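You operate a simulated robot arm through the tools that you are given. There is no shell and no other tool. Be economical: measure what you need, move in short steps, check, and stop when the job is done.

You are at the controls of a simulated two-armed robot. One attempt, no reset.

JOB
Wipe up the spill on the wall end office side top with the cloth and put it back.

The check looks at the end state, three seconds after you hand in, the way a careful person would. Anything else that was tipped, shoved, dropped, spilled or broken makes it a failure. Flat cloth is picked up by pressing the open fingertips on it (5 to 10 N) and closing them slowly along it; thin cloth reads only 2 to 8 mm in the jaws.

ROBOT AND FRAMES
Two 6-joint arms with three-finger grippers on one trunk, on a base that drives. Base frame: it is fixed to the floor where the robot stands at the start and does not move with it; the origin is under the middle of the robot, x ahead of it, y to its left, z up; the surface under the hand at the start is at about z = 760. Units: mm, degrees, N and s.
The left shoulder is at the start at [21, 170, 1452], the right one opposite. With the tool pointing down near the work surface each hand reaches from about 280 to 560 mm from the robot's upright axis, wherever it stands, measured 20 degrees to its own side. Payload 2.2 kg a hand.
Tool frame (each hand has its own): the origin (TCP) lies between the finger pads and is the grasp point; the fingertips stand 25 mm ahead of it; z points along the fingers, y is the line along which they close. The gripper opens to 104 mm. The gripper's body begins 74 mm behind the TCP.
Orientation is that of the tool frame in the base frame, as a unit quaternion [w, x, y, z]. With the fingers straight down and closing along the base's y, the tool's x points along the base's -x, its y along +y and its z along -z.

CONTROLS
- The arms move only by the tool play_rows. It takes "left_commands", "right_commands" or both (then of equal length, played together; a hand with none holds still); each is a list of rows, each a list of 2 entries, a list of its own where there are three numbers: the shift along the base's x, y, z in mm, then the turn, a rotation vector about the base's x, y, z in degrees. In form: [[[dx, dy, dz], [ax, ay, az]], ...]. A call has 1 to 20 rows; each row is the pose to reach, as a shift and turn from the pose commanded when the call began. "left_hand" and "right_hand" are, for a hand that has rows, the gripper command, from -1 (fully open) to 1 (shut), values between in proportion, set as the call begins (left out, the last holds). A row lasts 0.2 s, in which the tool goes at most 50 mm and 8.6 degrees; a call with a longer step from one row to the next is refused whole, and so is a gripper value outside its range. A pose out of reach is approached as far as the arm can. The call stops where the force on the tool passes 40 N (or 10 N more than at its start, if that is more) or the arm is blocked; 0.2 s more then pass. The fingers move at their own pace and stop on an object; they squeeze with about 32 N. The grip force told is the motor's: it shows also when the fingers shut on nothing. Time passes only in rows, and 0.2 s behind the last, so rows that repeat a pose let the fingers close. It gives the time, the measured TCP pose, the force on the tool (base axes), the opening and the grip force at its end, in the units of the frame above (readings bear some noise), with the torque about the TCP (base axes, N m) and any sound that the robot's microphone picked up, and new pictures: "views" is both (left out), scene, wrist or none (wrist: the cameras of the hands that moved).
- Cameras (640 x 400 px; columns grow to the right, rows downward): "scene" is now at [150.4, -11.9, 1333.5]; the picture's right is [-0.13, -0.99, 0.00], its down [-0.69, 0.09, -0.72] and it looks along [0.71, -0.10, -0.70] (base axes); focal length 263 px, centre (320, 200). "left" rides on the left gripper at [82, -3, -104] in its tool frame; the picture's right is [0.04, 1.00, 0.00], its down [-0.75, 0.03, -0.66] and it looks along [-0.66, 0.03, 0.75] (tool axes); focal length 256 px, centre (320, 200). "right" rides on the right gripper at [82, 3, -104] in its tool frame; the picture's right is [-0.04, 1.00, 0.00], its down [-0.75, -0.03, -0.66] and it looks along [-0.66, -0.03, 0.75] (tool axes); focal length 256 px, centre (320, 200). There is no depth. A picture from a camera that has moved, and an enlarged one, comes with that camera's place and axes in the base frame and with its lens.
- raise_lower(by): slides the trunk up (or, below 0, down) by that many mm; the arms and the scene camera ride with it, the base frame stays. It gives what a move gives, with no picture.
- drive_base(legs): drives the robot by 1 to 6 legs, each [ahead, left, turn to the left] in mm, mm and degrees, along the robot's own axes; the way and the turn of a leg run together, so that a leg with both is an arc; at most 1500 mm and 180 degrees a leg. The arms and the cameras ride along, it lands a little off, and it stops where it bumps. It gives what a move gives, and a new picture of the scene camera.
- pan_tilt(pan, tilt): turns the head with the scene camera to pan (to the left, within 60 degrees either way) and tilt (down, from -29 to 69), counted from straight ahead of the robot. It gives what a move gives, and a new picture of the scene camera.
- enlarge(camera, box): a new picture of the part [left, top, right, bottom] of that camera's present view, enlarged. No time passes.
- close_job(): hands the job in; it is judged then, once.

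Work in short steps. Places have to be worked out from the pictures, the camera data and where the tool is seen: move nearer, look again, correct. Check each grasp and each placing, and mend what went wrong. You have 120 turns and 260 pictures in all, those below and enlarged ones among them. Open the grippers and draw the arms clear of the work before you hand the job in, unless the task says otherwise; then end with one line.

The tools are called after "Emit:" as a command line: name --argument value ..., lists and objects as JSON in quotes. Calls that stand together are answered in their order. play_rows: Moves the arms, as the interface text tells. Its arguments: {"type":"object","properties":{"left_commands":{"type":"array"},"left_hand":{"type":"number"},"right_commands":{"type":"array"},"right_hand":{"type":"number"},"views":{"type":"string","enum":["both","scene","wrist","none"]}},"required":[]} The other tools are called the same way: raise_lower (by) slides the trunk up or down; drive_base (legs) drives the base; pan_tilt (pan, tilt) turns the head that bears the scene camera; enlarge (camera, box) takes an enlarged picture of a part of a camera's view; close_job () hands the job in.

At the start:

```text
clock: 0.0
left_tool_pos: [491.3, 181.7, 1045.5]
left_tool_rot: [0.0, -0.001, 1.0, 0.0]
left_force: [0.1, -0.3, -1.0]
left_ft_torque: [0.0, 0.04, 0.02]
left_gripper_width: 104.2
left_gripper_force: 0.1
right_tool_pos: [395.6, -222.1, 997.8]
right_tool_rot: [0.0, -0.001, 1.0, 0.0]
right_force: [0.1, 0.0, 0.3]
right_ft_torque: [-0.03, -0.01, 0.04]
right_gripper_width: 104.3
right_gripper_force: 0.0
trunk travel left (down, up): [-645.0, 97.0]
robot x, y, heading: [-0.8, 2.5, -0.1]
head pan, tilt: [-7.7, 44.3]
```

scene: 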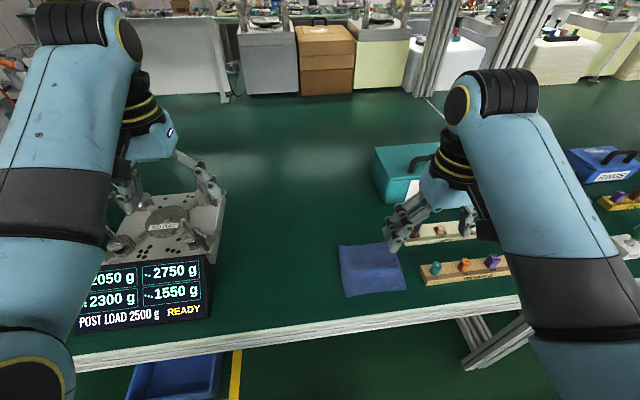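
right: 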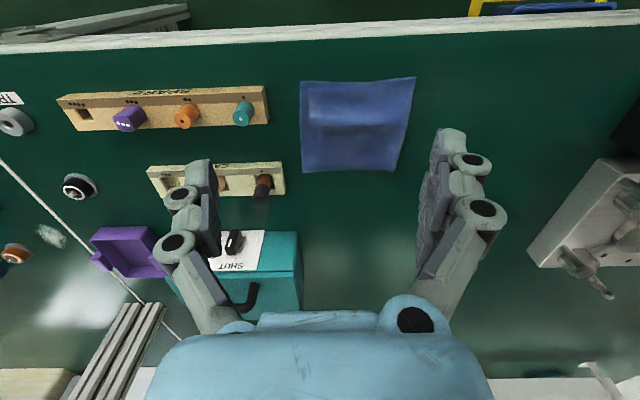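
left: 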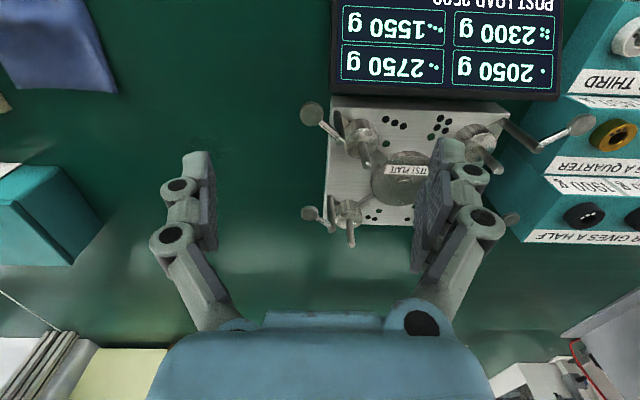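

The cloth lies near the middle of the bench. I need to find the spill(s) and which end is the wall and which side is the office, so I look around first.

Emit:
pan_tilt --pan -55 --tilt 25

Emit:
pan_tilt --pan 55 --tilt 25

Emit:
pan_tilt --pan 0 --tilt 0

```text
clock: 1.1
left_tool_pos: [491.2, 181.4, 1046.8]
left_tool_rot: [0.0, -0.001, 1.0, 0.0]
left_force: [-0.7, 0.1, 0.0]
left_ft_torque: [-0.02, 0.0, -0.02]
left_gripper_width: 104.2
left_gripper_force: 0.0
right_tool_pos: [395.6, -223.9, 997.2]
right_tool_rot: [0.0, 0.0, 1.0, 0.0]
right_force: [-1.3, -0.1, 0.4]
right_ft_torque: [0.01, 0.01, 0.02]
right_gripper_width: 103.8
right_gripper_force: 0.2
trunk travel left (down, up): [-645.0, 97.0]
robot x, y, heading: [-1.2, 1.1, 0.1]
head pan, tilt: [-55.0, 25.0]
camera scene: at [122.2, -76.4, 1363.0], right [-0.82, -0.57, 0.0], down [-0.24, 0.35, -0.91], along [0.52, -0.74, -0.42], focal length 263 px, centre (320, 200)
```

scene: 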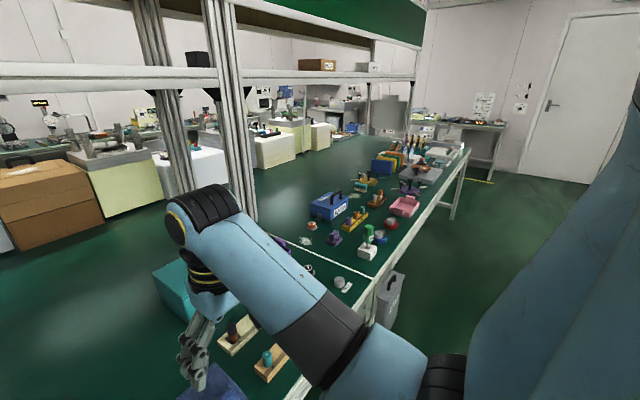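

```text
clock: 3.0
left_tool_pos: [492.5, 181.4, 1046.2]
left_tool_rot: [0.0, -0.002, 1.0, -0.001]
left_force: [1.0, 0.0, 0.4]
left_ft_torque: [-0.04, 0.01, 0.03]
left_gripper_width: 104.0
left_gripper_force: 0.0
right_tool_pos: [394.7, -222.8, 997.8]
right_tool_rot: [0.0, 0.0, 1.0, 0.0]
right_force: [-0.5, -0.3, 1.5]
right_ft_torque: [0.01, 0.0, -0.02]
right_gripper_width: 103.7
right_gripper_force: 0.1
trunk travel left (down, up): [-645.0, 97.0]
robot x, y, heading: [-0.2, -0.3, -0.0]
head pan, tilt: [55.0, 25.0]
camera scene: at [122.1, 74.4, 1363.1], right [0.82, -0.57, 0.0], down [-0.24, -0.35, -0.91], along [0.52, 0.74, -0.42], focal length 263 px, centre (320, 200)
```

scene: 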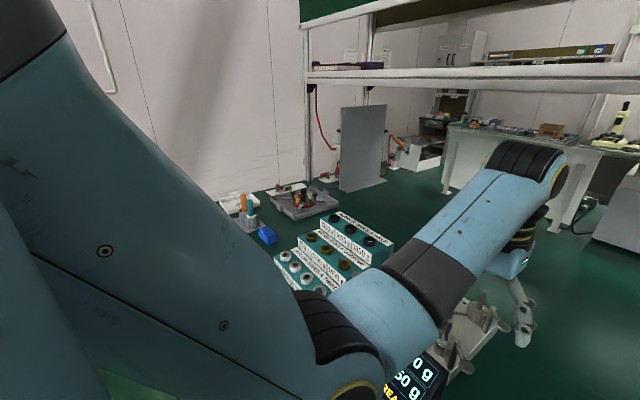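

```text
clock: 4.3
left_tool_pos: [491.7, 181.1, 1046.1]
left_tool_rot: [0.001, -0.001, 1.0, -0.001]
left_force: [1.2, -0.5, -0.1]
left_ft_torque: [-0.02, -0.03, 0.03]
left_gripper_width: 103.9
left_gripper_force: 0.1
right_tool_pos: [395.4, -223.4, 997.7]
right_tool_rot: [0.0, -0.001, 1.0, 0.0]
right_force: [-0.2, -0.5, 0.1]
right_ft_torque: [0.03, 0.01, -0.01]
right_gripper_width: 104.1
right_gripper_force: 0.0
trunk travel left (down, up): [-645.0, 97.0]
robot x, y, heading: [-1.9, 2.6, 0.1]
head pan, tilt: [0.0, 0.0]
camera scene: at [159.3, -0.9, 1403.4], right [0.0, -1.0, 0.0], down [0.0, 0.0, -1.0], along [1.0, 0.0, 0.0], focal length 263 px, centre (320, 200)
```

scene: 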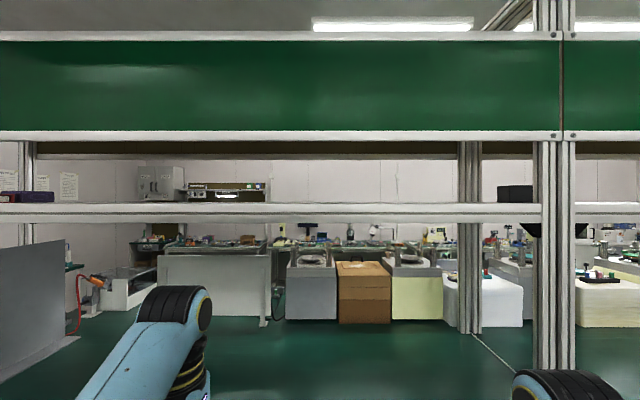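

Benches are joined at a seam; I look closely for signs naming the ends and sides.

Emit:
enlarge --camera "scene" --box '[0, 140, 320, 340]'

Emit:
enlarge --camera "scene" --box '[320, 140, 640, 340]'

Emit:
pan_tilt --pan -30 --tilt 10

Emit:
enlarge --camera "scene" --box '[320, 100, 640, 300]'

Emit:
pan_tilt --pan 0 --tilt 45

```text
2.00 times, centred on (160, 240) of scene
camera zoom: at [159.3, -0.9, 1403.4], right [0.0, -1.0, 0.0], down [0.0, 0.0, -1.0], along [1.0, 0.0, 0.0], focal length 525 px, centre (640, 120)
```

zoom: 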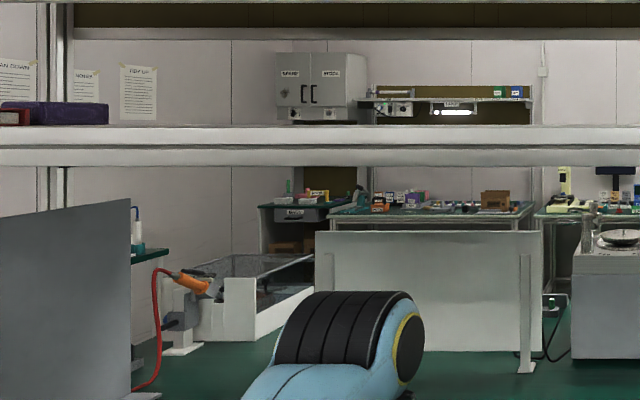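

```text
2.00 times, centred on (480, 240) of scene
camera zoom: at [159.3, -0.9, 1403.4], right [0.0, -1.0, 0.0], down [0.0, 0.0, -1.0], along [1.0, 0.0, 0.0], focal length 525 px, centre (0, 120)
```

zoom: 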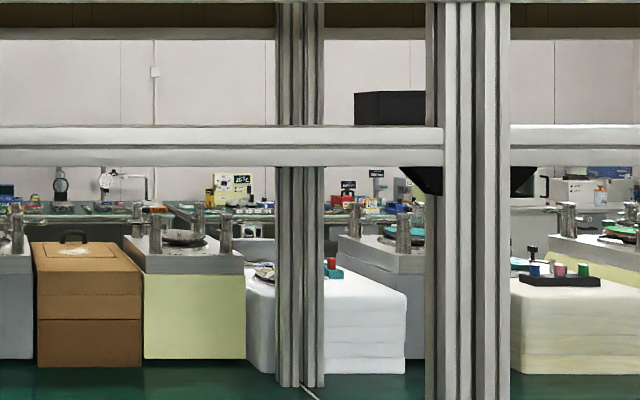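

```text
clock: 5.2
left_tool_pos: [490.3, 180.7, 1045.7]
left_tool_rot: [0.0, 0.0, 1.0, 0.0]
left_force: [-0.3, 0.8, -0.9]
left_ft_torque: [-0.03, 0.0, -0.04]
left_gripper_width: 103.9
left_gripper_force: 0.1
right_tool_pos: [395.4, -223.6, 997.3]
right_tool_rot: [0.001, 0.001, 1.0, 0.0]
right_force: [-0.4, -0.1, -0.2]
right_ft_torque: [0.02, -0.02, 0.01]
right_gripper_width: 104.0
right_gripper_force: 0.1
trunk travel left (down, up): [-645.0, 97.0]
robot x, y, heading: [1.3, 1.9, 0.1]
head pan, tilt: [-30.0, 10.0]
camera scene: at [149.8, -47.4, 1387.5], right [-0.5, -0.87, 0.0], down [-0.15, 0.09, -0.98], along [0.85, -0.49, -0.17], focal length 263 px, centre (320, 200)
```

scene: 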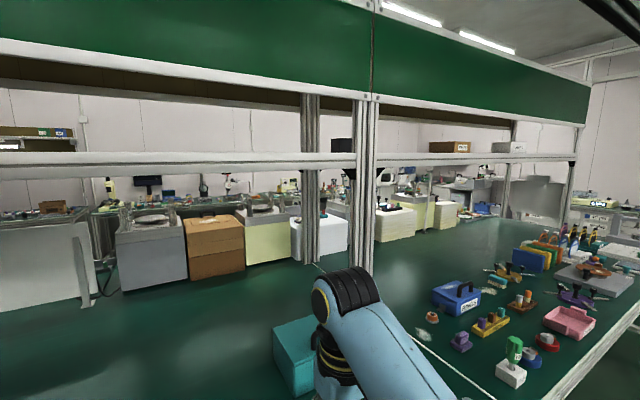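

```text
2.00 times, centred on (480, 200) of scene
camera zoom: at [149.8, -47.4, 1387.5], right [-0.5, -0.87, 0.0], down [-0.15, 0.09, -0.98], along [0.85, -0.49, -0.17], focal length 525 px, centre (0, 200)
```

zoom: 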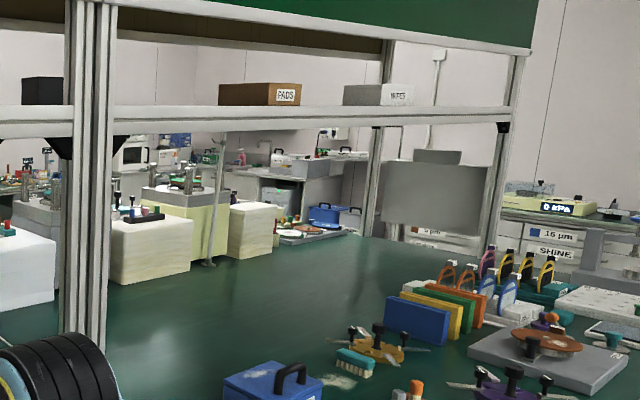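

```text
clock: 6.2
left_tool_pos: [492.0, 180.1, 1045.9]
left_tool_rot: [0.0, -0.001, 1.0, 0.0]
left_force: [-1.0, -0.6, -0.1]
left_ft_torque: [-0.01, -0.01, 0.0]
left_gripper_width: 104.2
left_gripper_force: 0.1
right_tool_pos: [395.7, -222.9, 996.9]
right_tool_rot: [0.0, 0.0, 1.0, 0.0]
right_force: [-0.5, -0.4, 0.3]
right_ft_torque: [-0.03, -0.01, 0.04]
right_gripper_width: 104.1
right_gripper_force: 0.0
trunk travel left (down, up): [-645.0, 97.0]
robot x, y, heading: [-3.4, -4.3, -0.0]
head pan, tilt: [0.0, 45.0]
camera scene: at [150.6, -1.1, 1332.6], right [0.0, -1.0, 0.0], down [-0.71, 0.0, -0.71], along [0.71, 0.0, -0.71], focal length 263 px, centre (320, 200)
```

scene: 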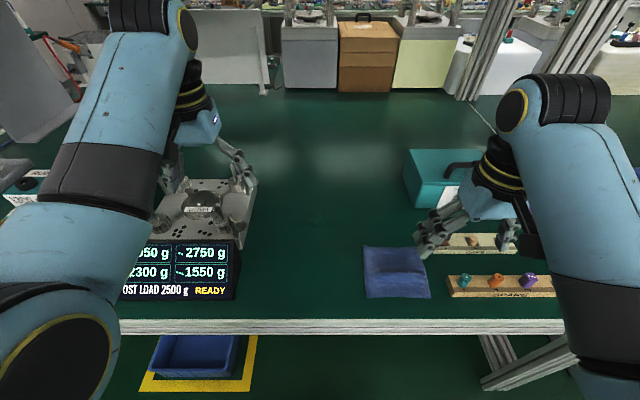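

Notices on the left wall may name the places; I pan to read them, and look at the right end/door too.

Emit:
pan_tilt --pan 35 --tilt 5

Emit:
enlarge --camera "scene" --box '[200, 100, 360, 200]'

Emit:
pan_tilt --pan -60 --tilt 10

Emit:
enlarge --camera "scene" --box '[300, 100, 620, 300]'

```text
clock: 7.3
left_tool_pos: [491.6, 180.8, 1045.0]
left_tool_rot: [0.001, -0.001, 1.0, -0.001]
left_force: [-0.5, 0.5, 0.2]
left_ft_torque: [0.0, 0.0, -0.01]
left_gripper_width: 104.0
left_gripper_force: 0.1
right_tool_pos: [395.3, -223.0, 998.3]
right_tool_rot: [0.0, 0.0, 1.0, 0.0]
right_force: [-0.3, -0.1, 0.3]
right_ft_torque: [-0.01, -0.02, -0.04]
right_gripper_width: 104.1
right_gripper_force: 0.0
trunk travel left (down, up): [-645.0, 97.0]
robot x, y, heading: [0.4, -0.7, -0.2]
head pan, tilt: [35.0, 5.0]
camera scene: at [144.6, 51.6, 1395.4], right [0.57, -0.82, 0.0], down [-0.07, -0.05, -1.0], along [0.82, 0.57, -0.09], focal length 263 px, centre (320, 200)
```

scene: 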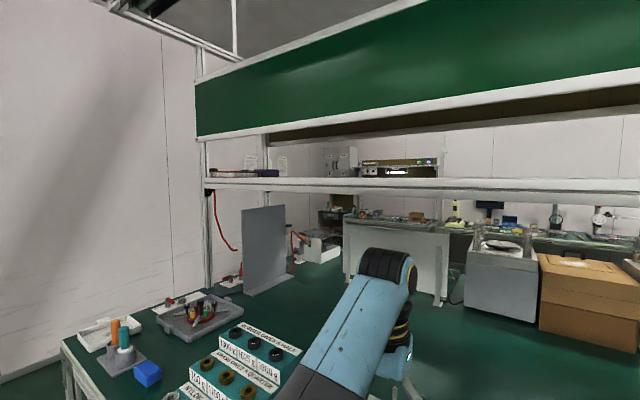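

```text
4.00 times, centred on (280, 150) of scene
camera zoom: at [144.6, 51.6, 1395.4], right [0.57, -0.82, 0.0], down [-0.07, -0.05, -1.0], along [0.82, 0.57, -0.09], focal length 1050 px, centre (480, 400)
```

zoom: 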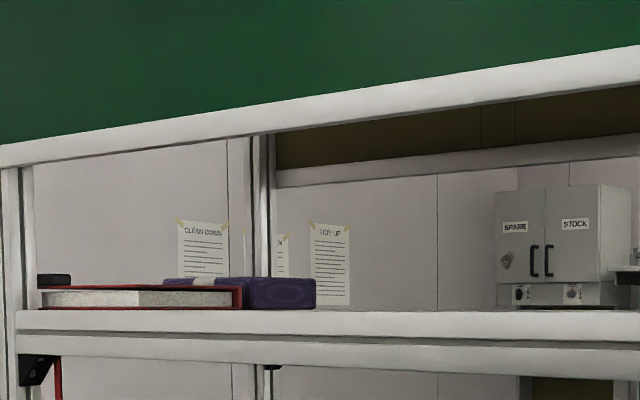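

```text
clock: 9.0
left_tool_pos: [492.3, 180.5, 1045.8]
left_tool_rot: [0.0, -0.001, 1.0, 0.001]
left_force: [-0.1, -0.1, 0.3]
left_ft_torque: [-0.02, 0.02, 0.0]
left_gripper_width: 103.8
left_gripper_force: 0.1
right_tool_pos: [397.0, -222.8, 998.0]
right_tool_rot: [0.0, 0.0, 1.0, 0.001]
right_force: [0.0, -0.4, 0.0]
right_ft_torque: [0.01, -0.01, -0.01]
right_gripper_width: 103.9
right_gripper_force: 0.1
trunk travel left (down, up): [-645.0, 97.0]
robot x, y, heading: [-1.2, 0.0, 0.0]
head pan, tilt: [-60.0, 10.0]
camera scene: at [115.8, -81.5, 1387.4], right [-0.87, -0.5, 0.0], down [-0.09, 0.15, -0.98], along [0.49, -0.85, -0.17], focal length 263 px, centre (320, 200)
```

scene: 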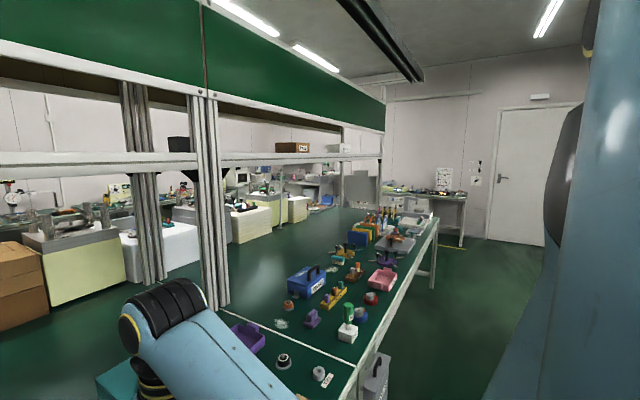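

```text
2.00 times, centred on (460, 200) of scene
camera zoom: at [115.8, -81.5, 1387.4], right [-0.87, -0.5, 0.0], down [-0.09, 0.15, -0.98], along [0.49, -0.85, -0.17], focal length 525 px, centre (40, 200)
```

zoom: 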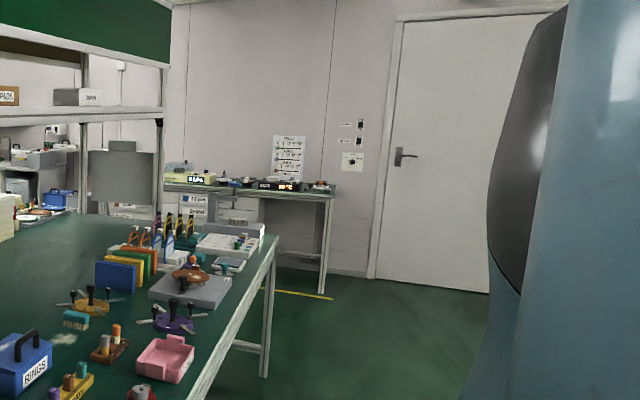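

The bench seems split in tops by the white seam; I need to find the office. I back off from the bench and turn to look behind.

Emit:
drive_base --legs '[[-350, 0, 0]]'

Emit:
drive_base --legs '[[0, 0, 120]]'

Emit:
pan_tilt --pan 0 --tilt 5

Emit:
pan_tilt --pan 60 --tilt 5

```text
clock: 11.3
left_tool_pos: [139.7, 180.8, 1046.5]
left_tool_rot: [0.0, 0.0, 1.0, 0.0]
left_force: [-0.3, 0.2, 0.6]
left_ft_torque: [-0.01, 0.02, 0.01]
left_gripper_width: 103.7
left_gripper_force: 0.0
right_tool_pos: [43.5, -224.2, 997.8]
right_tool_rot: [0.0, 0.002, 1.0, 0.0]
right_force: [-0.5, 0.5, -0.4]
right_ft_torque: [0.01, -0.02, 0.0]
right_gripper_width: 103.8
right_gripper_force: 0.0
trunk travel left (down, up): [-645.0, 97.0]
robot x, y, heading: [-351.6, 3.7, -0.1]
head pan, tilt: [-60.0, 10.0]
camera scene: at [-236.1, -81.4, 1387.5], right [-0.87, -0.5, 0.0], down [-0.09, 0.15, -0.98], along [0.49, -0.85, -0.17], focal length 263 px, centre (320, 200)
```

scene: 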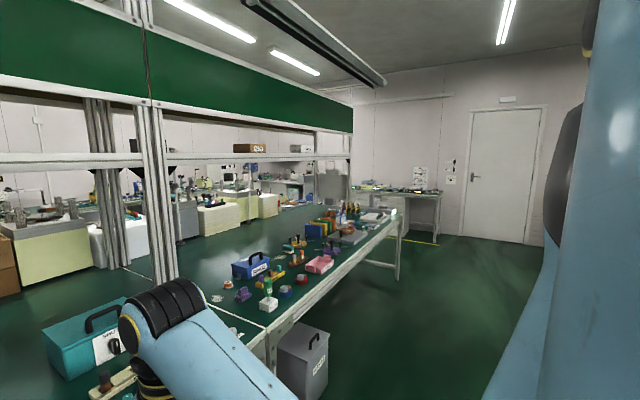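

```text
clock: 16.6
left_tool_pos: [-748.5, 342.0, 1045.2]
left_tool_rot: [0.0, 0.863, -0.506, 0.0]
left_force: [-1.1, -0.1, -0.2]
left_ft_torque: [0.02, 0.01, -0.02]
left_gripper_width: 103.9
left_gripper_force: 0.0
right_tool_pos: [-348.9, 454.6, 998.0]
right_tool_rot: [0.0, 0.863, -0.506, 0.0]
right_force: [-0.5, -0.3, 0.6]
right_ft_torque: [-0.01, -0.04, 0.0]
right_gripper_width: 103.9
right_gripper_force: 0.0
trunk travel left (down, up): [-645.0, 97.0]
robot x, y, heading: [-351.4, 4.2, 119.1]
head pan, tilt: [-60.0, 10.0]
camera scene: at [-339.0, 141.0, 1387.5], right [0.86, -0.51, 0.0], down [-0.09, -0.15, -0.98], along [0.5, 0.85, -0.17], focal length 263 px, centre (320, 200)
```

scene: 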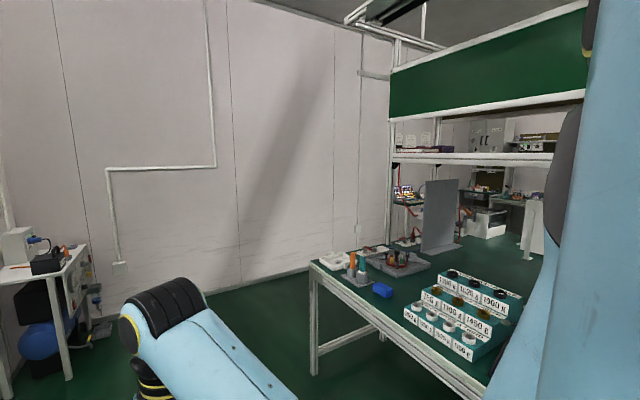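

```text
clock: 17.9
left_tool_pos: [-747.9, 340.7, 1047.1]
left_tool_rot: [0.0, 0.863, -0.505, 0.001]
left_force: [-0.2, 0.1, 0.2]
left_ft_torque: [-0.03, -0.02, -0.03]
left_gripper_width: 103.9
left_gripper_force: 0.1
right_tool_pos: [-347.1, 455.0, 998.0]
right_tool_rot: [0.0, 0.863, -0.506, 0.0]
right_force: [0.1, 0.2, 0.0]
right_ft_torque: [0.01, 0.01, -0.01]
right_gripper_width: 103.9
right_gripper_force: 0.1
trunk travel left (down, up): [-645.0, 97.0]
robot x, y, heading: [-351.4, 0.3, 119.0]
head pan, tilt: [0.0, 5.0]
camera scene: at [-431.3, 141.4, 1395.5], right [0.87, 0.49, 0.0], down [0.04, -0.08, -1.0], along [-0.49, 0.87, -0.09], focal length 263 px, centre (320, 200)
```

scene: 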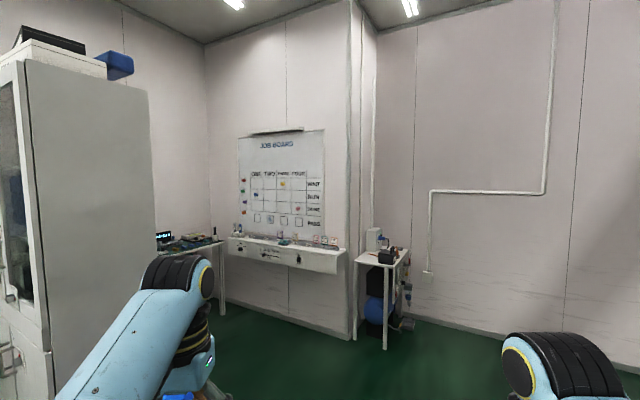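

```text
clock: 19.2
left_tool_pos: [-748.1, 340.9, 1045.7]
left_tool_rot: [0.0, 0.863, -0.505, 0.0]
left_force: [-1.0, -0.2, -0.1]
left_ft_torque: [0.0, -0.03, -0.01]
left_gripper_width: 103.9
left_gripper_force: 0.0
right_tool_pos: [-349.9, 455.6, 997.3]
right_tool_rot: [0.001, 0.863, -0.506, -0.001]
right_force: [0.6, -0.5, 0.8]
right_ft_torque: [0.0, 0.03, 0.01]
right_gripper_width: 104.0
right_gripper_force: 0.2
trunk travel left (down, up): [-645.0, 97.0]
robot x, y, heading: [-350.0, -0.3, 119.2]
head pan, tilt: [60.0, 5.0]
camera scene: at [-478.4, 62.5, 1395.5], right [0.01, 1.0, 0.0], down [0.09, 0.0, -1.0], along [-1.0, 0.01, -0.09], focal length 263 px, centre (320, 200)
```

scene: 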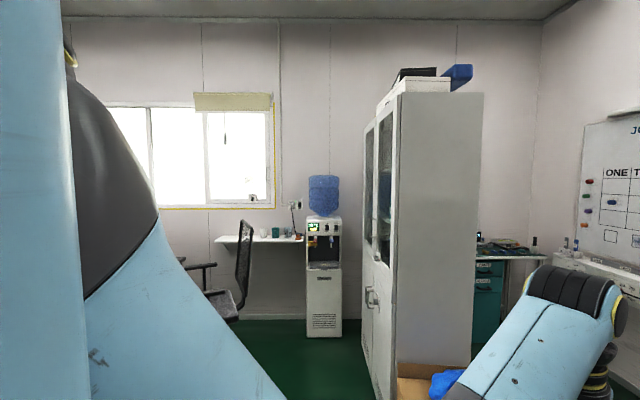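

Behind me (‑x) are a window, desk, chair, cooler: the office side is the near side. The left end stands by the wall. I turn back and inspect the near top for the spill.

Emit:
drive_base --legs '[[0, 0, -119]]'

Emit:
pan_tilt --pan 30 --tilt 25

Emit:
pan_tilt --pan 0 --tilt 25

Emit:
pan_tilt --pan -35 --tilt 25

```text
clock: 24.6
left_tool_pos: [136.6, 193.9, 1045.9]
left_tool_rot: [0.0, -0.013, 1.0, -0.001]
left_force: [0.1, 0.2, -0.3]
left_ft_torque: [-0.03, -0.02, 0.01]
left_gripper_width: 103.8
left_gripper_force: 0.0
right_tool_pos: [49.6, -214.1, 997.6]
right_tool_rot: [0.0, -0.012, 1.0, 0.0]
right_force: [0.5, 0.1, 0.2]
right_ft_torque: [-0.01, 0.0, -0.02]
right_gripper_width: 103.9
right_gripper_force: 0.0
trunk travel left (down, up): [-645.0, 97.0]
robot x, y, heading: [-350.2, 1.1, 1.5]
head pan, tilt: [60.0, 5.0]
camera scene: at [-237.5, 81.7, 1395.5], right [0.88, -0.48, 0.0], down [-0.04, -0.08, -1.0], along [0.48, 0.87, -0.09], focal length 263 px, centre (320, 200)
```

scene: 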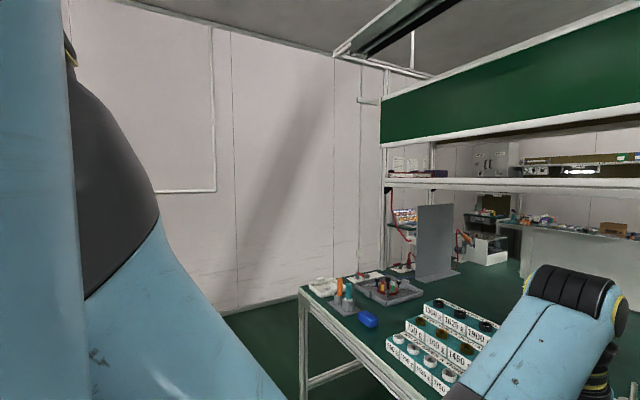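

```text
clock: 25.5
left_tool_pos: [135.1, 193.4, 1045.5]
left_tool_rot: [0.001, -0.013, 1.0, 0.0]
left_force: [0.3, -0.2, 0.0]
left_ft_torque: [-0.01, 0.01, -0.01]
left_gripper_width: 104.1
left_gripper_force: 0.1
right_tool_pos: [50.9, -213.5, 997.6]
right_tool_rot: [0.0, -0.012, 1.0, 0.001]
right_force: [0.7, -0.5, 0.3]
right_ft_torque: [-0.01, 0.02, 0.01]
right_gripper_width: 104.0
right_gripper_force: 0.1
trunk travel left (down, up): [-645.0, 97.0]
robot x, y, heading: [-351.3, -2.1, 1.3]
head pan, tilt: [30.0, 25.0]
camera scene: at [-202.9, 49.2, 1363.1], right [0.52, -0.85, 0.0], down [-0.36, -0.22, -0.91], along [0.77, 0.47, -0.42], focal length 263 px, centre (320, 200)
```

scene: 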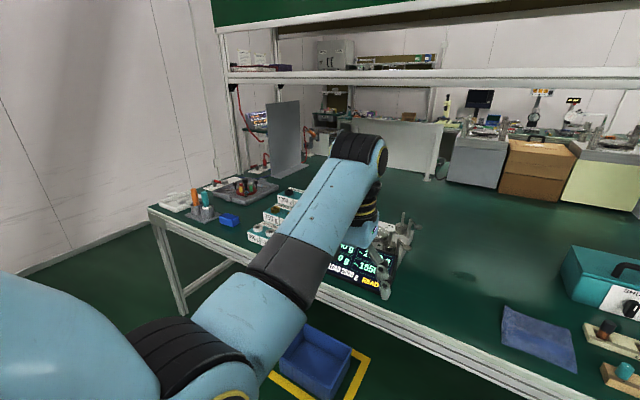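

```text
clock: 26.5
left_tool_pos: [136.9, 193.7, 1046.2]
left_tool_rot: [0.0, -0.013, 1.0, 0.0]
left_force: [0.9, 0.0, -0.1]
left_ft_torque: [0.0, 0.0, -0.05]
left_gripper_width: 103.9
left_gripper_force: 0.1
right_tool_pos: [50.6, -213.0, 997.2]
right_tool_rot: [0.001, -0.012, 1.0, 0.0]
right_force: [0.0, 0.9, 0.6]
right_ft_torque: [0.0, 0.0, 0.01]
right_gripper_width: 104.0
right_gripper_force: 0.1
trunk travel left (down, up): [-645.0, 97.0]
robot x, y, heading: [-347.8, 3.4, 0.9]
head pan, tilt: [0.0, 25.0]
camera scene: at [-189.4, 3.5, 1363.1], right [0.03, -1.0, 0.0], down [-0.42, -0.01, -0.91], along [0.91, 0.02, -0.42], focal length 263 px, centre (320, 200)
```

scene: 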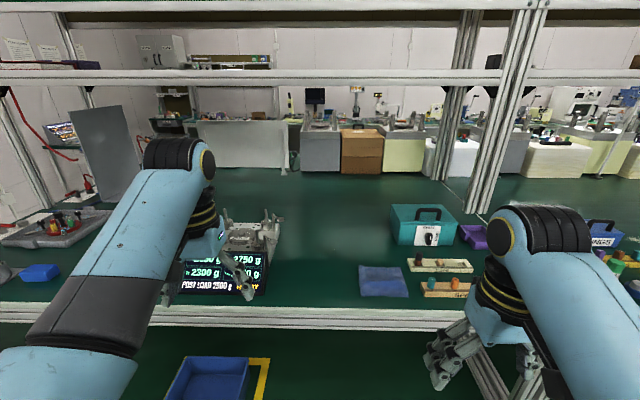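

```text
clock: 27.5
left_tool_pos: [136.8, 193.7, 1045.6]
left_tool_rot: [0.0, -0.013, 1.0, 0.0]
left_force: [-0.3, 1.4, -0.5]
left_ft_torque: [0.01, 0.0, -0.02]
left_gripper_width: 104.2
left_gripper_force: 0.0
right_tool_pos: [49.9, -212.3, 997.0]
right_tool_rot: [-0.001, -0.013, 1.0, -0.001]
right_force: [-0.2, 0.0, -0.3]
right_ft_torque: [0.0, -0.04, 0.0]
right_gripper_width: 103.9
right_gripper_force: 0.0
trunk travel left (down, up): [-645.0, 97.0]
robot x, y, heading: [-351.6, 0.9, 1.3]
head pan, tilt: [-35.0, 25.0]
camera scene: at [-204.7, -49.8, 1363.1], right [-0.55, -0.83, 0.0], down [-0.35, 0.23, -0.91], along [0.76, -0.5, -0.42], focal length 263 px, centre (320, 200)
```

scene: 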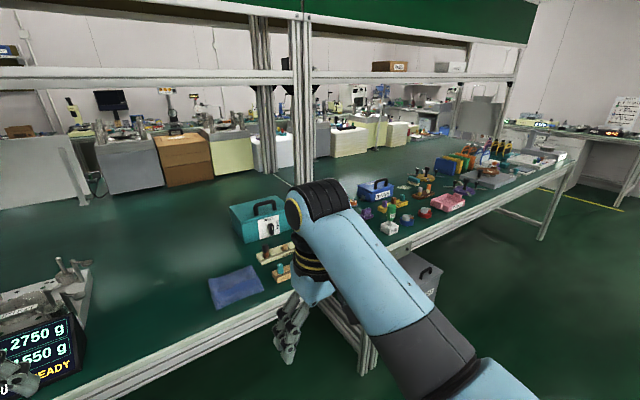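

There's a faint darker patch on the near top around (640, 0). I enlarge it.

Emit:
pan_tilt --pan 15 --tilt 30

Emit:
enlarge --camera "scene" --box '[280, 140, 520, 290]'

```text
clock: 28.6
left_tool_pos: [136.7, 193.3, 1045.9]
left_tool_rot: [0.0, -0.013, 1.0, 0.0]
left_force: [-0.8, 0.0, -0.3]
left_ft_torque: [-0.02, -0.05, -0.01]
left_gripper_width: 103.9
left_gripper_force: 0.1
right_tool_pos: [50.7, -213.5, 997.8]
right_tool_rot: [0.0, -0.013, 1.0, 0.0]
right_force: [0.0, 0.6, 0.0]
right_ft_torque: [0.02, -0.05, -0.02]
right_gripper_width: 104.2
right_gripper_force: 0.1
trunk travel left (down, up): [-645.0, 97.0]
robot x, y, heading: [-349.3, 0.7, 1.3]
head pan, tilt: [15.0, 30.0]
camera scene: at [-194.7, 26.6, 1355.1], right [0.28, -0.96, 0.0], down [-0.48, -0.14, -0.87], along [0.83, 0.24, -0.5], focal length 263 px, centre (320, 200)
```

scene: 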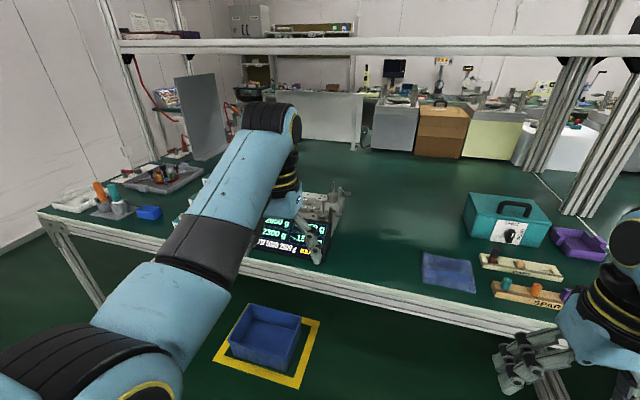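

```text
2.67 times, centred on (400, 215) of scene
camera zoom: at [-194.7, 26.6, 1355.1], right [0.28, -0.96, 0.0], down [-0.48, -0.14, -0.87], along [0.83, 0.24, -0.5], focal length 700 px, centre (107, 160)
```

zoom: 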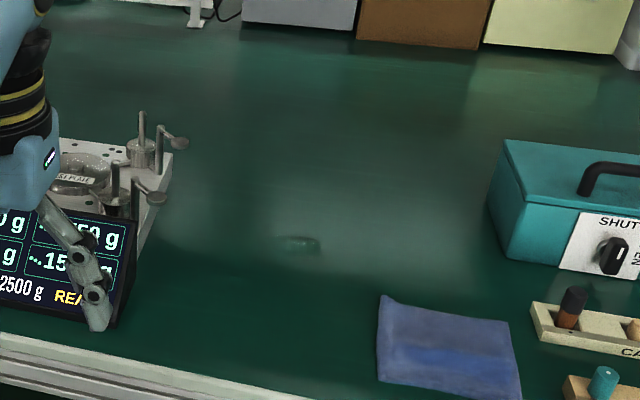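

The spill (clear, wet) is at about (641, −9); cloth centred about (480, −184), ~140×135 mm. I drive back to the start spot, raising the trunk's reach later by lowering it.

Emit:
drive_base --legs '[[0, 0, -1.3], [350, 0, 0]]'

Emit:
pan_tilt --pan -10 --tilt 60

```text
clock: 31.3
left_tool_pos: [493.4, 185.7, 1045.1]
left_tool_rot: [-0.001, -0.004, 1.0, 0.0]
left_force: [-0.4, 0.1, 0.2]
left_ft_torque: [0.04, 0.01, -0.01]
left_gripper_width: 104.1
left_gripper_force: 0.2
right_tool_pos: [398.0, -219.0, 997.4]
right_tool_rot: [0.0, -0.003, 1.0, 0.001]
right_force: [0.7, -0.5, 0.0]
right_ft_torque: [-0.01, 0.0, 0.02]
right_gripper_width: 103.9
right_gripper_force: 0.0
trunk travel left (down, up): [-645.0, 97.0]
robot x, y, heading: [3.1, 0.1, 0.2]
head pan, tilt: [15.0, 30.0]
camera scene: at [158.4, 24.9, 1355.0], right [0.26, -0.96, 0.0], down [-0.48, -0.13, -0.87], along [0.83, 0.23, -0.5], focal length 263 px, centre (320, 200)
```

scene: 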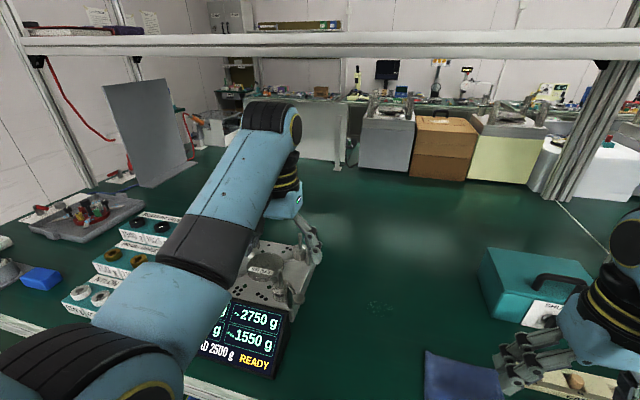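

```text
clock: 32.2
left_tool_pos: [491.5, 186.3, 1045.6]
left_tool_rot: [0.0, -0.003, 1.0, 0.0]
left_force: [-1.0, 0.4, -0.2]
left_ft_torque: [-0.03, 0.03, 0.01]
left_gripper_width: 104.1
left_gripper_force: 0.1
right_tool_pos: [398.6, -219.2, 997.9]
right_tool_rot: [0.0, -0.003, 1.0, 0.0]
right_force: [-0.6, 0.4, 0.4]
right_ft_torque: [0.02, 0.0, 0.0]
right_gripper_width: 104.1
right_gripper_force: 0.0
trunk travel left (down, up): [-645.0, 97.0]
robot x, y, heading: [2.5, 1.4, 0.4]
head pan, tilt: [-10.0, 60.0]
camera scene: at [136.2, -10.2, 1313.0], right [-0.17, -0.99, 0.0], down [-0.85, 0.15, -0.5], along [0.49, -0.08, -0.87], focal length 263 px, centre (320, 200)
```

scene: 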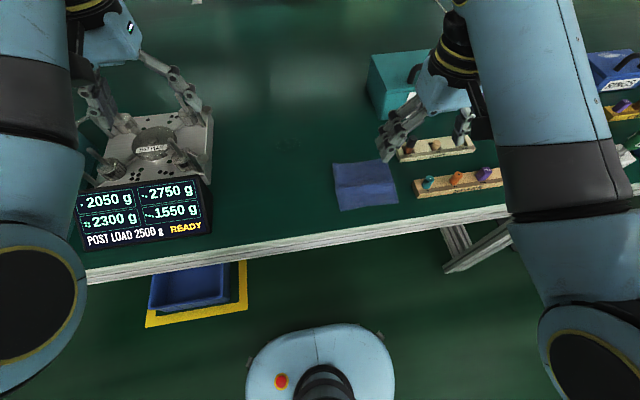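

Base front is ~x=215, so modest forward driving is fine. Look at the cloth closely with the right wrist camera.

Emit:
enlarge --camera "right" --box '[240, 50, 480, 200]'

Emit:
enlarge --camera "scene" --box '[220, 80, 460, 230]'

```text
2.67 times, centred on (360, 125) of right
camera zoom: at [317.2, -216.8, 1100.0], right [0.03, 1.0, 0.0], down [0.75, -0.03, 0.66], along [0.66, -0.02, -0.75], focal length 683 px, centre (213, 400)
```

zoom: 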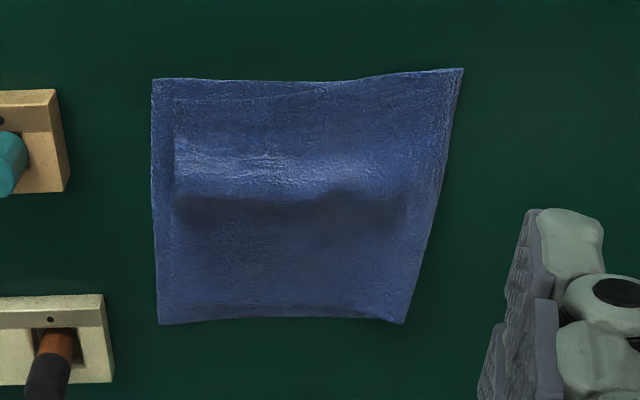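

```text
2.67 times, centred on (340, 155) of scene
camera zoom: at [136.2, -10.2, 1313.0], right [-0.17, -0.99, 0.0], down [-0.85, 0.15, -0.5], along [0.49, -0.08, -0.87], focal length 700 px, centre (267, 320)
```

zoom: 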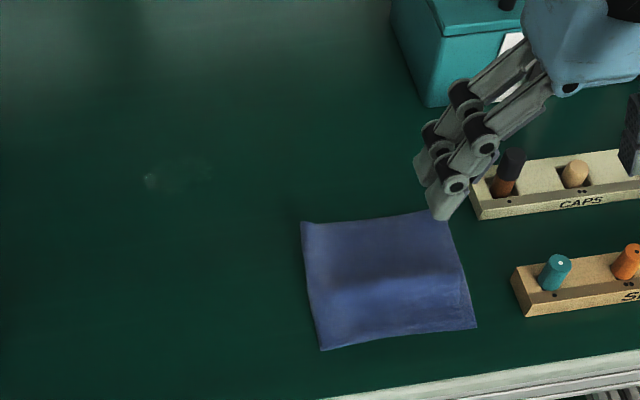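

The cloth lies flat with a fold step along y; centre ~(478,−178). I move the right hand above it at half opening.

Emit:
play_rows --right_commands '[[[16, 8, -30], [0, 0, 0]], [[32, 16, -60], [0, 0, 0]], [[48, 24, -90], [0, 0, 0]], [[64, 33, -120], [0, 0, 0]], [[80, 41, -150], [0, 0, 0]], [[80, 41, -170], [0, 0, 0]], [[80, 41, -170], [0, 0, 0]]]' --right_hand -0.2

```text
clock: 33.8
left_tool_pos: [491.3, 186.2, 1046.7]
left_tool_rot: [0.0, -0.004, 1.0, 0.001]
left_force: [-0.2, -1.0, 1.0]
left_ft_torque: [-0.02, 0.04, 0.01]
left_gripper_width: 103.8
left_gripper_force: 0.0
right_tool_pos: [479.9, -178.1, 828.5]
right_tool_rot: [0.0, -0.003, 1.0, 0.0]
right_force: [-0.1, 0.1, 0.1]
right_ft_torque: [0.01, 0.01, -0.01]
right_gripper_width: 62.2
right_gripper_force: 0.0
trunk travel left (down, up): [-645.0, 97.0]
robot x, y, heading: [0.6, 1.3, 0.2]
head pan, tilt: [-10.0, 60.0]
camera scene: at [136.1, -10.1, 1313.0], right [-0.17, -0.99, 0.0], down [-0.85, 0.15, -0.5], along [0.49, -0.08, -0.87], focal length 263 px, centre (320, 200)
camera right: at [398.1, -175.3, 931.6], right [0.04, 1.0, 0.0], down [0.75, -0.03, 0.66], along [0.66, -0.02, -0.75], focal length 256 px, centre (320, 200)
```

scene: 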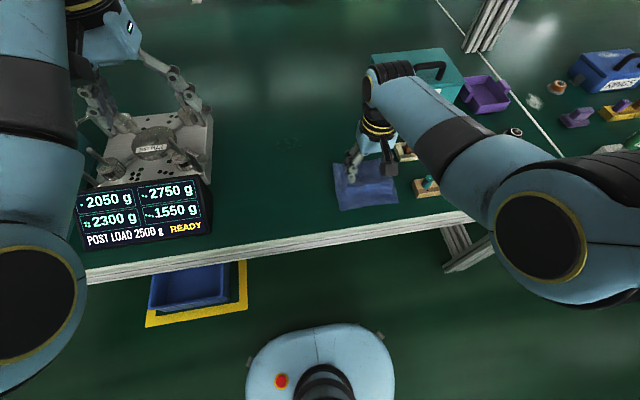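
right: 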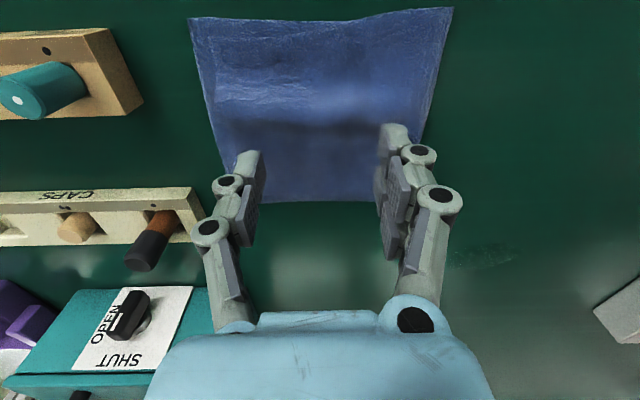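

The tips will land mid-cloth. I press down slowly.

Emit:
play_rows --right_commands '[[[0, 0, -12], [0, 0, 0]], [[0, 0, -24], [0, 0, 0]], [[0, 0, -32], [0, 0, 0]], [[0, 0, -36], [0, 0, 0]], [[0, 0, -39], [0, 0, 0]], [[0, 0, -39], [0, 0, 0]]]' --views "wrist"

```text
clock: 35.2
left_tool_pos: [491.5, 185.2, 1045.3]
left_tool_rot: [0.0, -0.003, 1.0, 0.0]
left_force: [-0.9, -0.1, 0.8]
left_ft_torque: [-0.01, -0.01, 0.02]
left_gripper_width: 103.9
left_gripper_force: 0.0
right_tool_pos: [478.4, -177.5, 788.2]
right_tool_rot: [0.0, -0.003, 1.0, 0.0]
right_force: [-0.5, 0.4, 0.3]
right_ft_torque: [-0.03, 0.0, 0.04]
right_gripper_width: 62.5
right_gripper_force: 0.2
trunk travel left (down, up): [-645.0, 97.0]
robot x, y, heading: [0.4, 0.7, 0.4]
head pan, tilt: [-10.0, 60.0]
camera right: at [396.3, -175.7, 891.2], right [0.03, 1.0, 0.0], down [0.75, -0.03, 0.66], along [0.66, -0.02, -0.75], focal length 256 px, centre (320, 200)
```

right: 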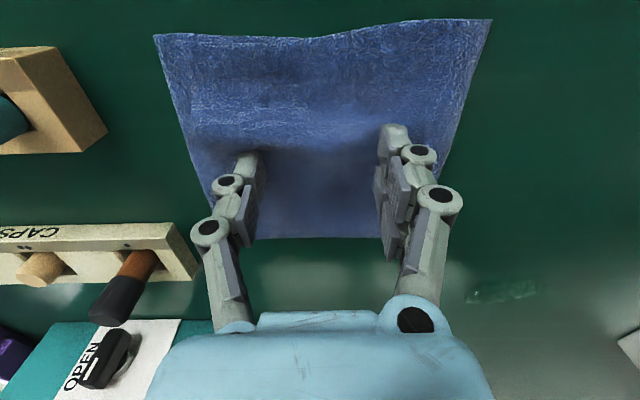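

No contact yet; a few mm more.

Emit:
play_rows --right_commands '[[[0, 0, -1], [0, 0, 0]], [[0, 0, -2], [0, 0, 0]], [[0, 0, -3], [0, 0, 0]], [[0, 0, -3], [0, 0, 0]]]' --views "none"

```text
clock: 36.2
left_tool_pos: [492.4, 186.4, 1046.2]
left_tool_rot: [0.0, -0.003, 1.0, 0.001]
left_force: [-0.5, 0.7, -0.6]
left_ft_torque: [0.02, 0.0, -0.02]
left_gripper_width: 104.3
left_gripper_force: 0.1
right_tool_pos: [479.1, -178.9, 786.2]
right_tool_rot: [0.001, -0.002, 1.0, 0.0]
right_force: [-0.3, 0.5, 4.7]
right_ft_torque: [0.04, 0.01, -0.01]
right_gripper_width: 62.4
right_gripper_force: 0.0
trunk travel left (down, up): [-645.0, 97.0]
robot x, y, heading: [0.1, 2.0, 0.3]
head pan, tilt: [-10.0, 60.0]
```

Contact at 4.7 N. Press 1 mm more and close.

Emit:
play_rows --right_commands '[[[0, 0, -1], [0, 0, 0]], [[0, 0, -1.3], [0, 0, 0]], [[0, 0, -1.3], [0, 0, 0]]]' --right_hand 0.2 --views "none"

Emit:
play_rows --right_commands '[[[0, 0, 0], [0, 0, 0]], [[0, 0, 0], [0, 0, 0]], [[0, 0, 0], [0, 0, 0]]]' --right_hand 0.6 --views "wrist"

Emit:
play_rows --right_commands '[[[0, 0, 0], [0, 0, 0]], [[0, 0, 0], [0, 0, 0]], [[0, 0, 0], [0, 0, 0]], [[0, 0, 0], [0, 0, 0]]]' --right_hand 1 --views "both"

```text
clock: 37.0
left_tool_pos: [490.8, 186.7, 1046.3]
left_tool_rot: [0.0, -0.004, 1.0, 0.0]
left_force: [0.2, -0.1, 0.4]
left_ft_torque: [-0.02, 0.0, 0.0]
left_gripper_width: 104.3
left_gripper_force: 0.1
right_tool_pos: [478.6, -178.5, 786.8]
right_tool_rot: [0.001, -0.002, 1.0, 0.0]
right_force: [2.2, 2.0, 18.9]
right_ft_torque: [0.23, -0.1, 0.0]
right_gripper_width: 44.4
right_gripper_force: 2.4
trunk travel left (down, up): [-645.0, 97.0]
robot x, y, heading: [-0.6, 2.9, 0.2]
head pan, tilt: [-10.0, 60.0]
```

```text
clock: 37.8
left_tool_pos: [490.5, 185.2, 1046.2]
left_tool_rot: [0.001, -0.004, 1.0, 0.0]
left_force: [0.1, -0.5, 0.2]
left_ft_torque: [0.0, -0.01, -0.01]
left_gripper_width: 104.0
left_gripper_force: 0.0
right_tool_pos: [477.9, -177.3, 786.3]
right_tool_rot: [0.001, -0.003, 1.0, 0.001]
right_force: [-0.5, 1.1, 15.1]
right_ft_torque: [0.03, 0.0, 0.01]
right_gripper_width: 20.2
right_gripper_force: 3.7
trunk travel left (down, up): [-645.0, 97.0]
robot x, y, heading: [-2.5, 1.1, 0.3]
head pan, tilt: [-10.0, 60.0]
camera right: at [396.3, -175.8, 887.3], right [0.03, 1.0, 0.0], down [0.75, -0.03, 0.66], along [0.66, -0.02, -0.75], focal length 256 px, centre (320, 200)
```

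right: 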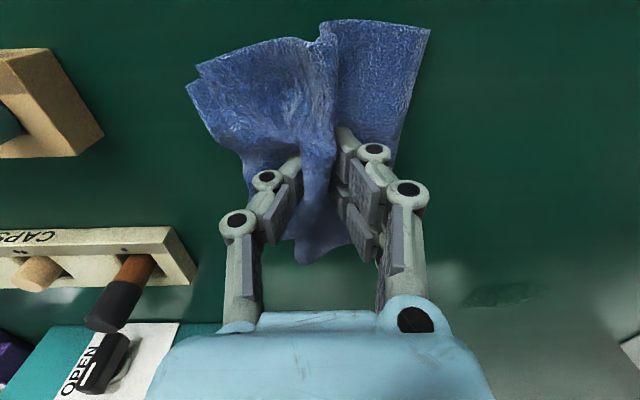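

```text
clock: 38.8
left_tool_pos: [488.8, 185.9, 1046.7]
left_tool_rot: [0.0, -0.004, 1.0, -0.001]
left_force: [0.2, 0.9, 0.2]
left_ft_torque: [0.0, -0.01, -0.01]
left_gripper_width: 104.0
left_gripper_force: 0.0
right_tool_pos: [476.8, -176.7, 788.0]
right_tool_rot: [0.002, -0.003, 1.0, 0.0]
right_force: [-2.7, 1.6, 34.1]
right_ft_torque: [0.12, 0.11, -0.01]
right_gripper_width: 4.0
right_gripper_force: 31.9
trunk travel left (down, up): [-645.0, 97.0]
robot x, y, heading: [-1.2, 1.4, 0.3]
head pan, tilt: [-10.0, 60.0]
camera scene: at [133.3, -9.1, 1313.5], right [-0.17, -0.99, 0.0], down [-0.85, 0.15, -0.5], along [0.49, -0.09, -0.86], focal length 263 px, centre (320, 200)
camera right: at [396.3, -175.0, 888.9], right [0.03, 1.0, 0.0], down [0.75, -0.03, 0.66], along [0.66, -0.02, -0.75], focal length 256 px, centre (320, 200)
```

scene: 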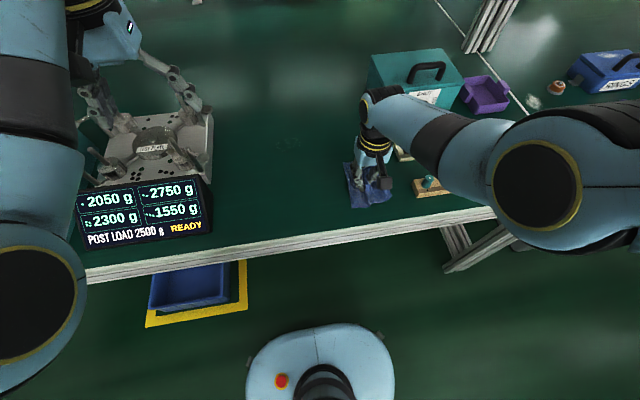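
right: 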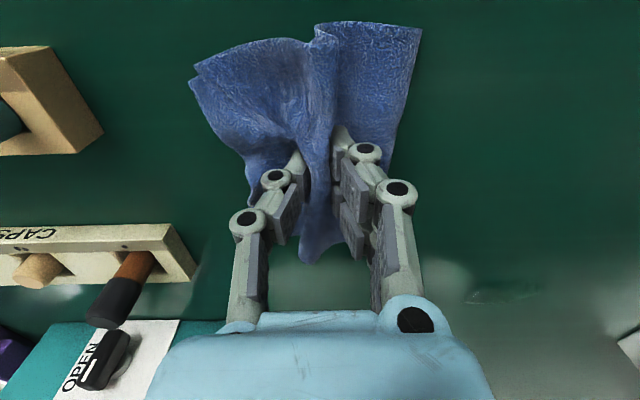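

Cloth is pinched (4 mm). Lift it to check.

Emit:
play_rows --right_commands '[[[0, 0, 10], [0, 0, 0]], [[0, 0, 30], [0, 0, 0]], [[0, 0, 60], [0, 0, 0]], [[0, 0, 90], [0, 0, 0]], [[0, 0, 120], [0, 0, 0]], [[0, 0, 120], [0, 0, 0]]]' --views "both"

```text
clock: 40.2
left_tool_pos: [492.1, 185.0, 1045.9]
left_tool_rot: [0.0, -0.004, 1.0, 0.0]
left_force: [-1.1, -0.1, 0.5]
left_ft_torque: [0.02, -0.01, -0.01]
left_gripper_width: 104.0
left_gripper_force: 0.1
right_tool_pos: [477.8, -178.1, 904.6]
right_tool_rot: [0.0, -0.002, 1.0, 0.0]
right_force: [-0.4, 0.4, -0.6]
right_ft_torque: [0.02, 0.0, -0.03]
right_gripper_width: 4.2
right_gripper_force: 32.2
trunk travel left (down, up): [-645.0, 97.0]
robot x, y, heading: [3.0, 2.7, 0.3]
head pan, tilt: [-10.0, 60.0]
camera scene: at [136.2, -10.3, 1313.0], right [-0.17, -0.99, 0.0], down [-0.85, 0.15, -0.5], along [0.49, -0.08, -0.87], focal length 263 px, centre (320, 200)
camera right: at [396.7, -174.6, 1007.8], right [0.04, 1.0, 0.0], down [0.75, -0.03, 0.66], along [0.66, -0.02, -0.75], focal length 256 px, centre (320, 200)
```

scene: 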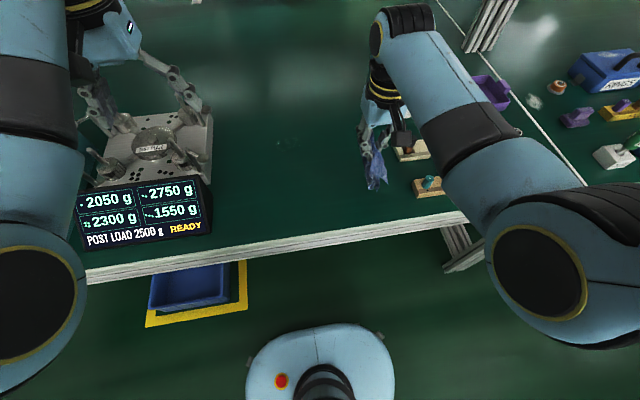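
right: 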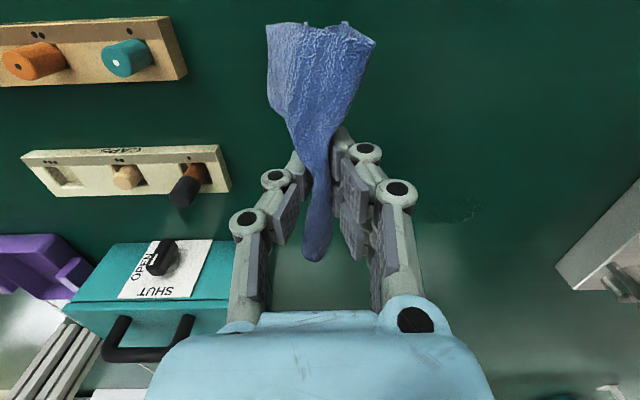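

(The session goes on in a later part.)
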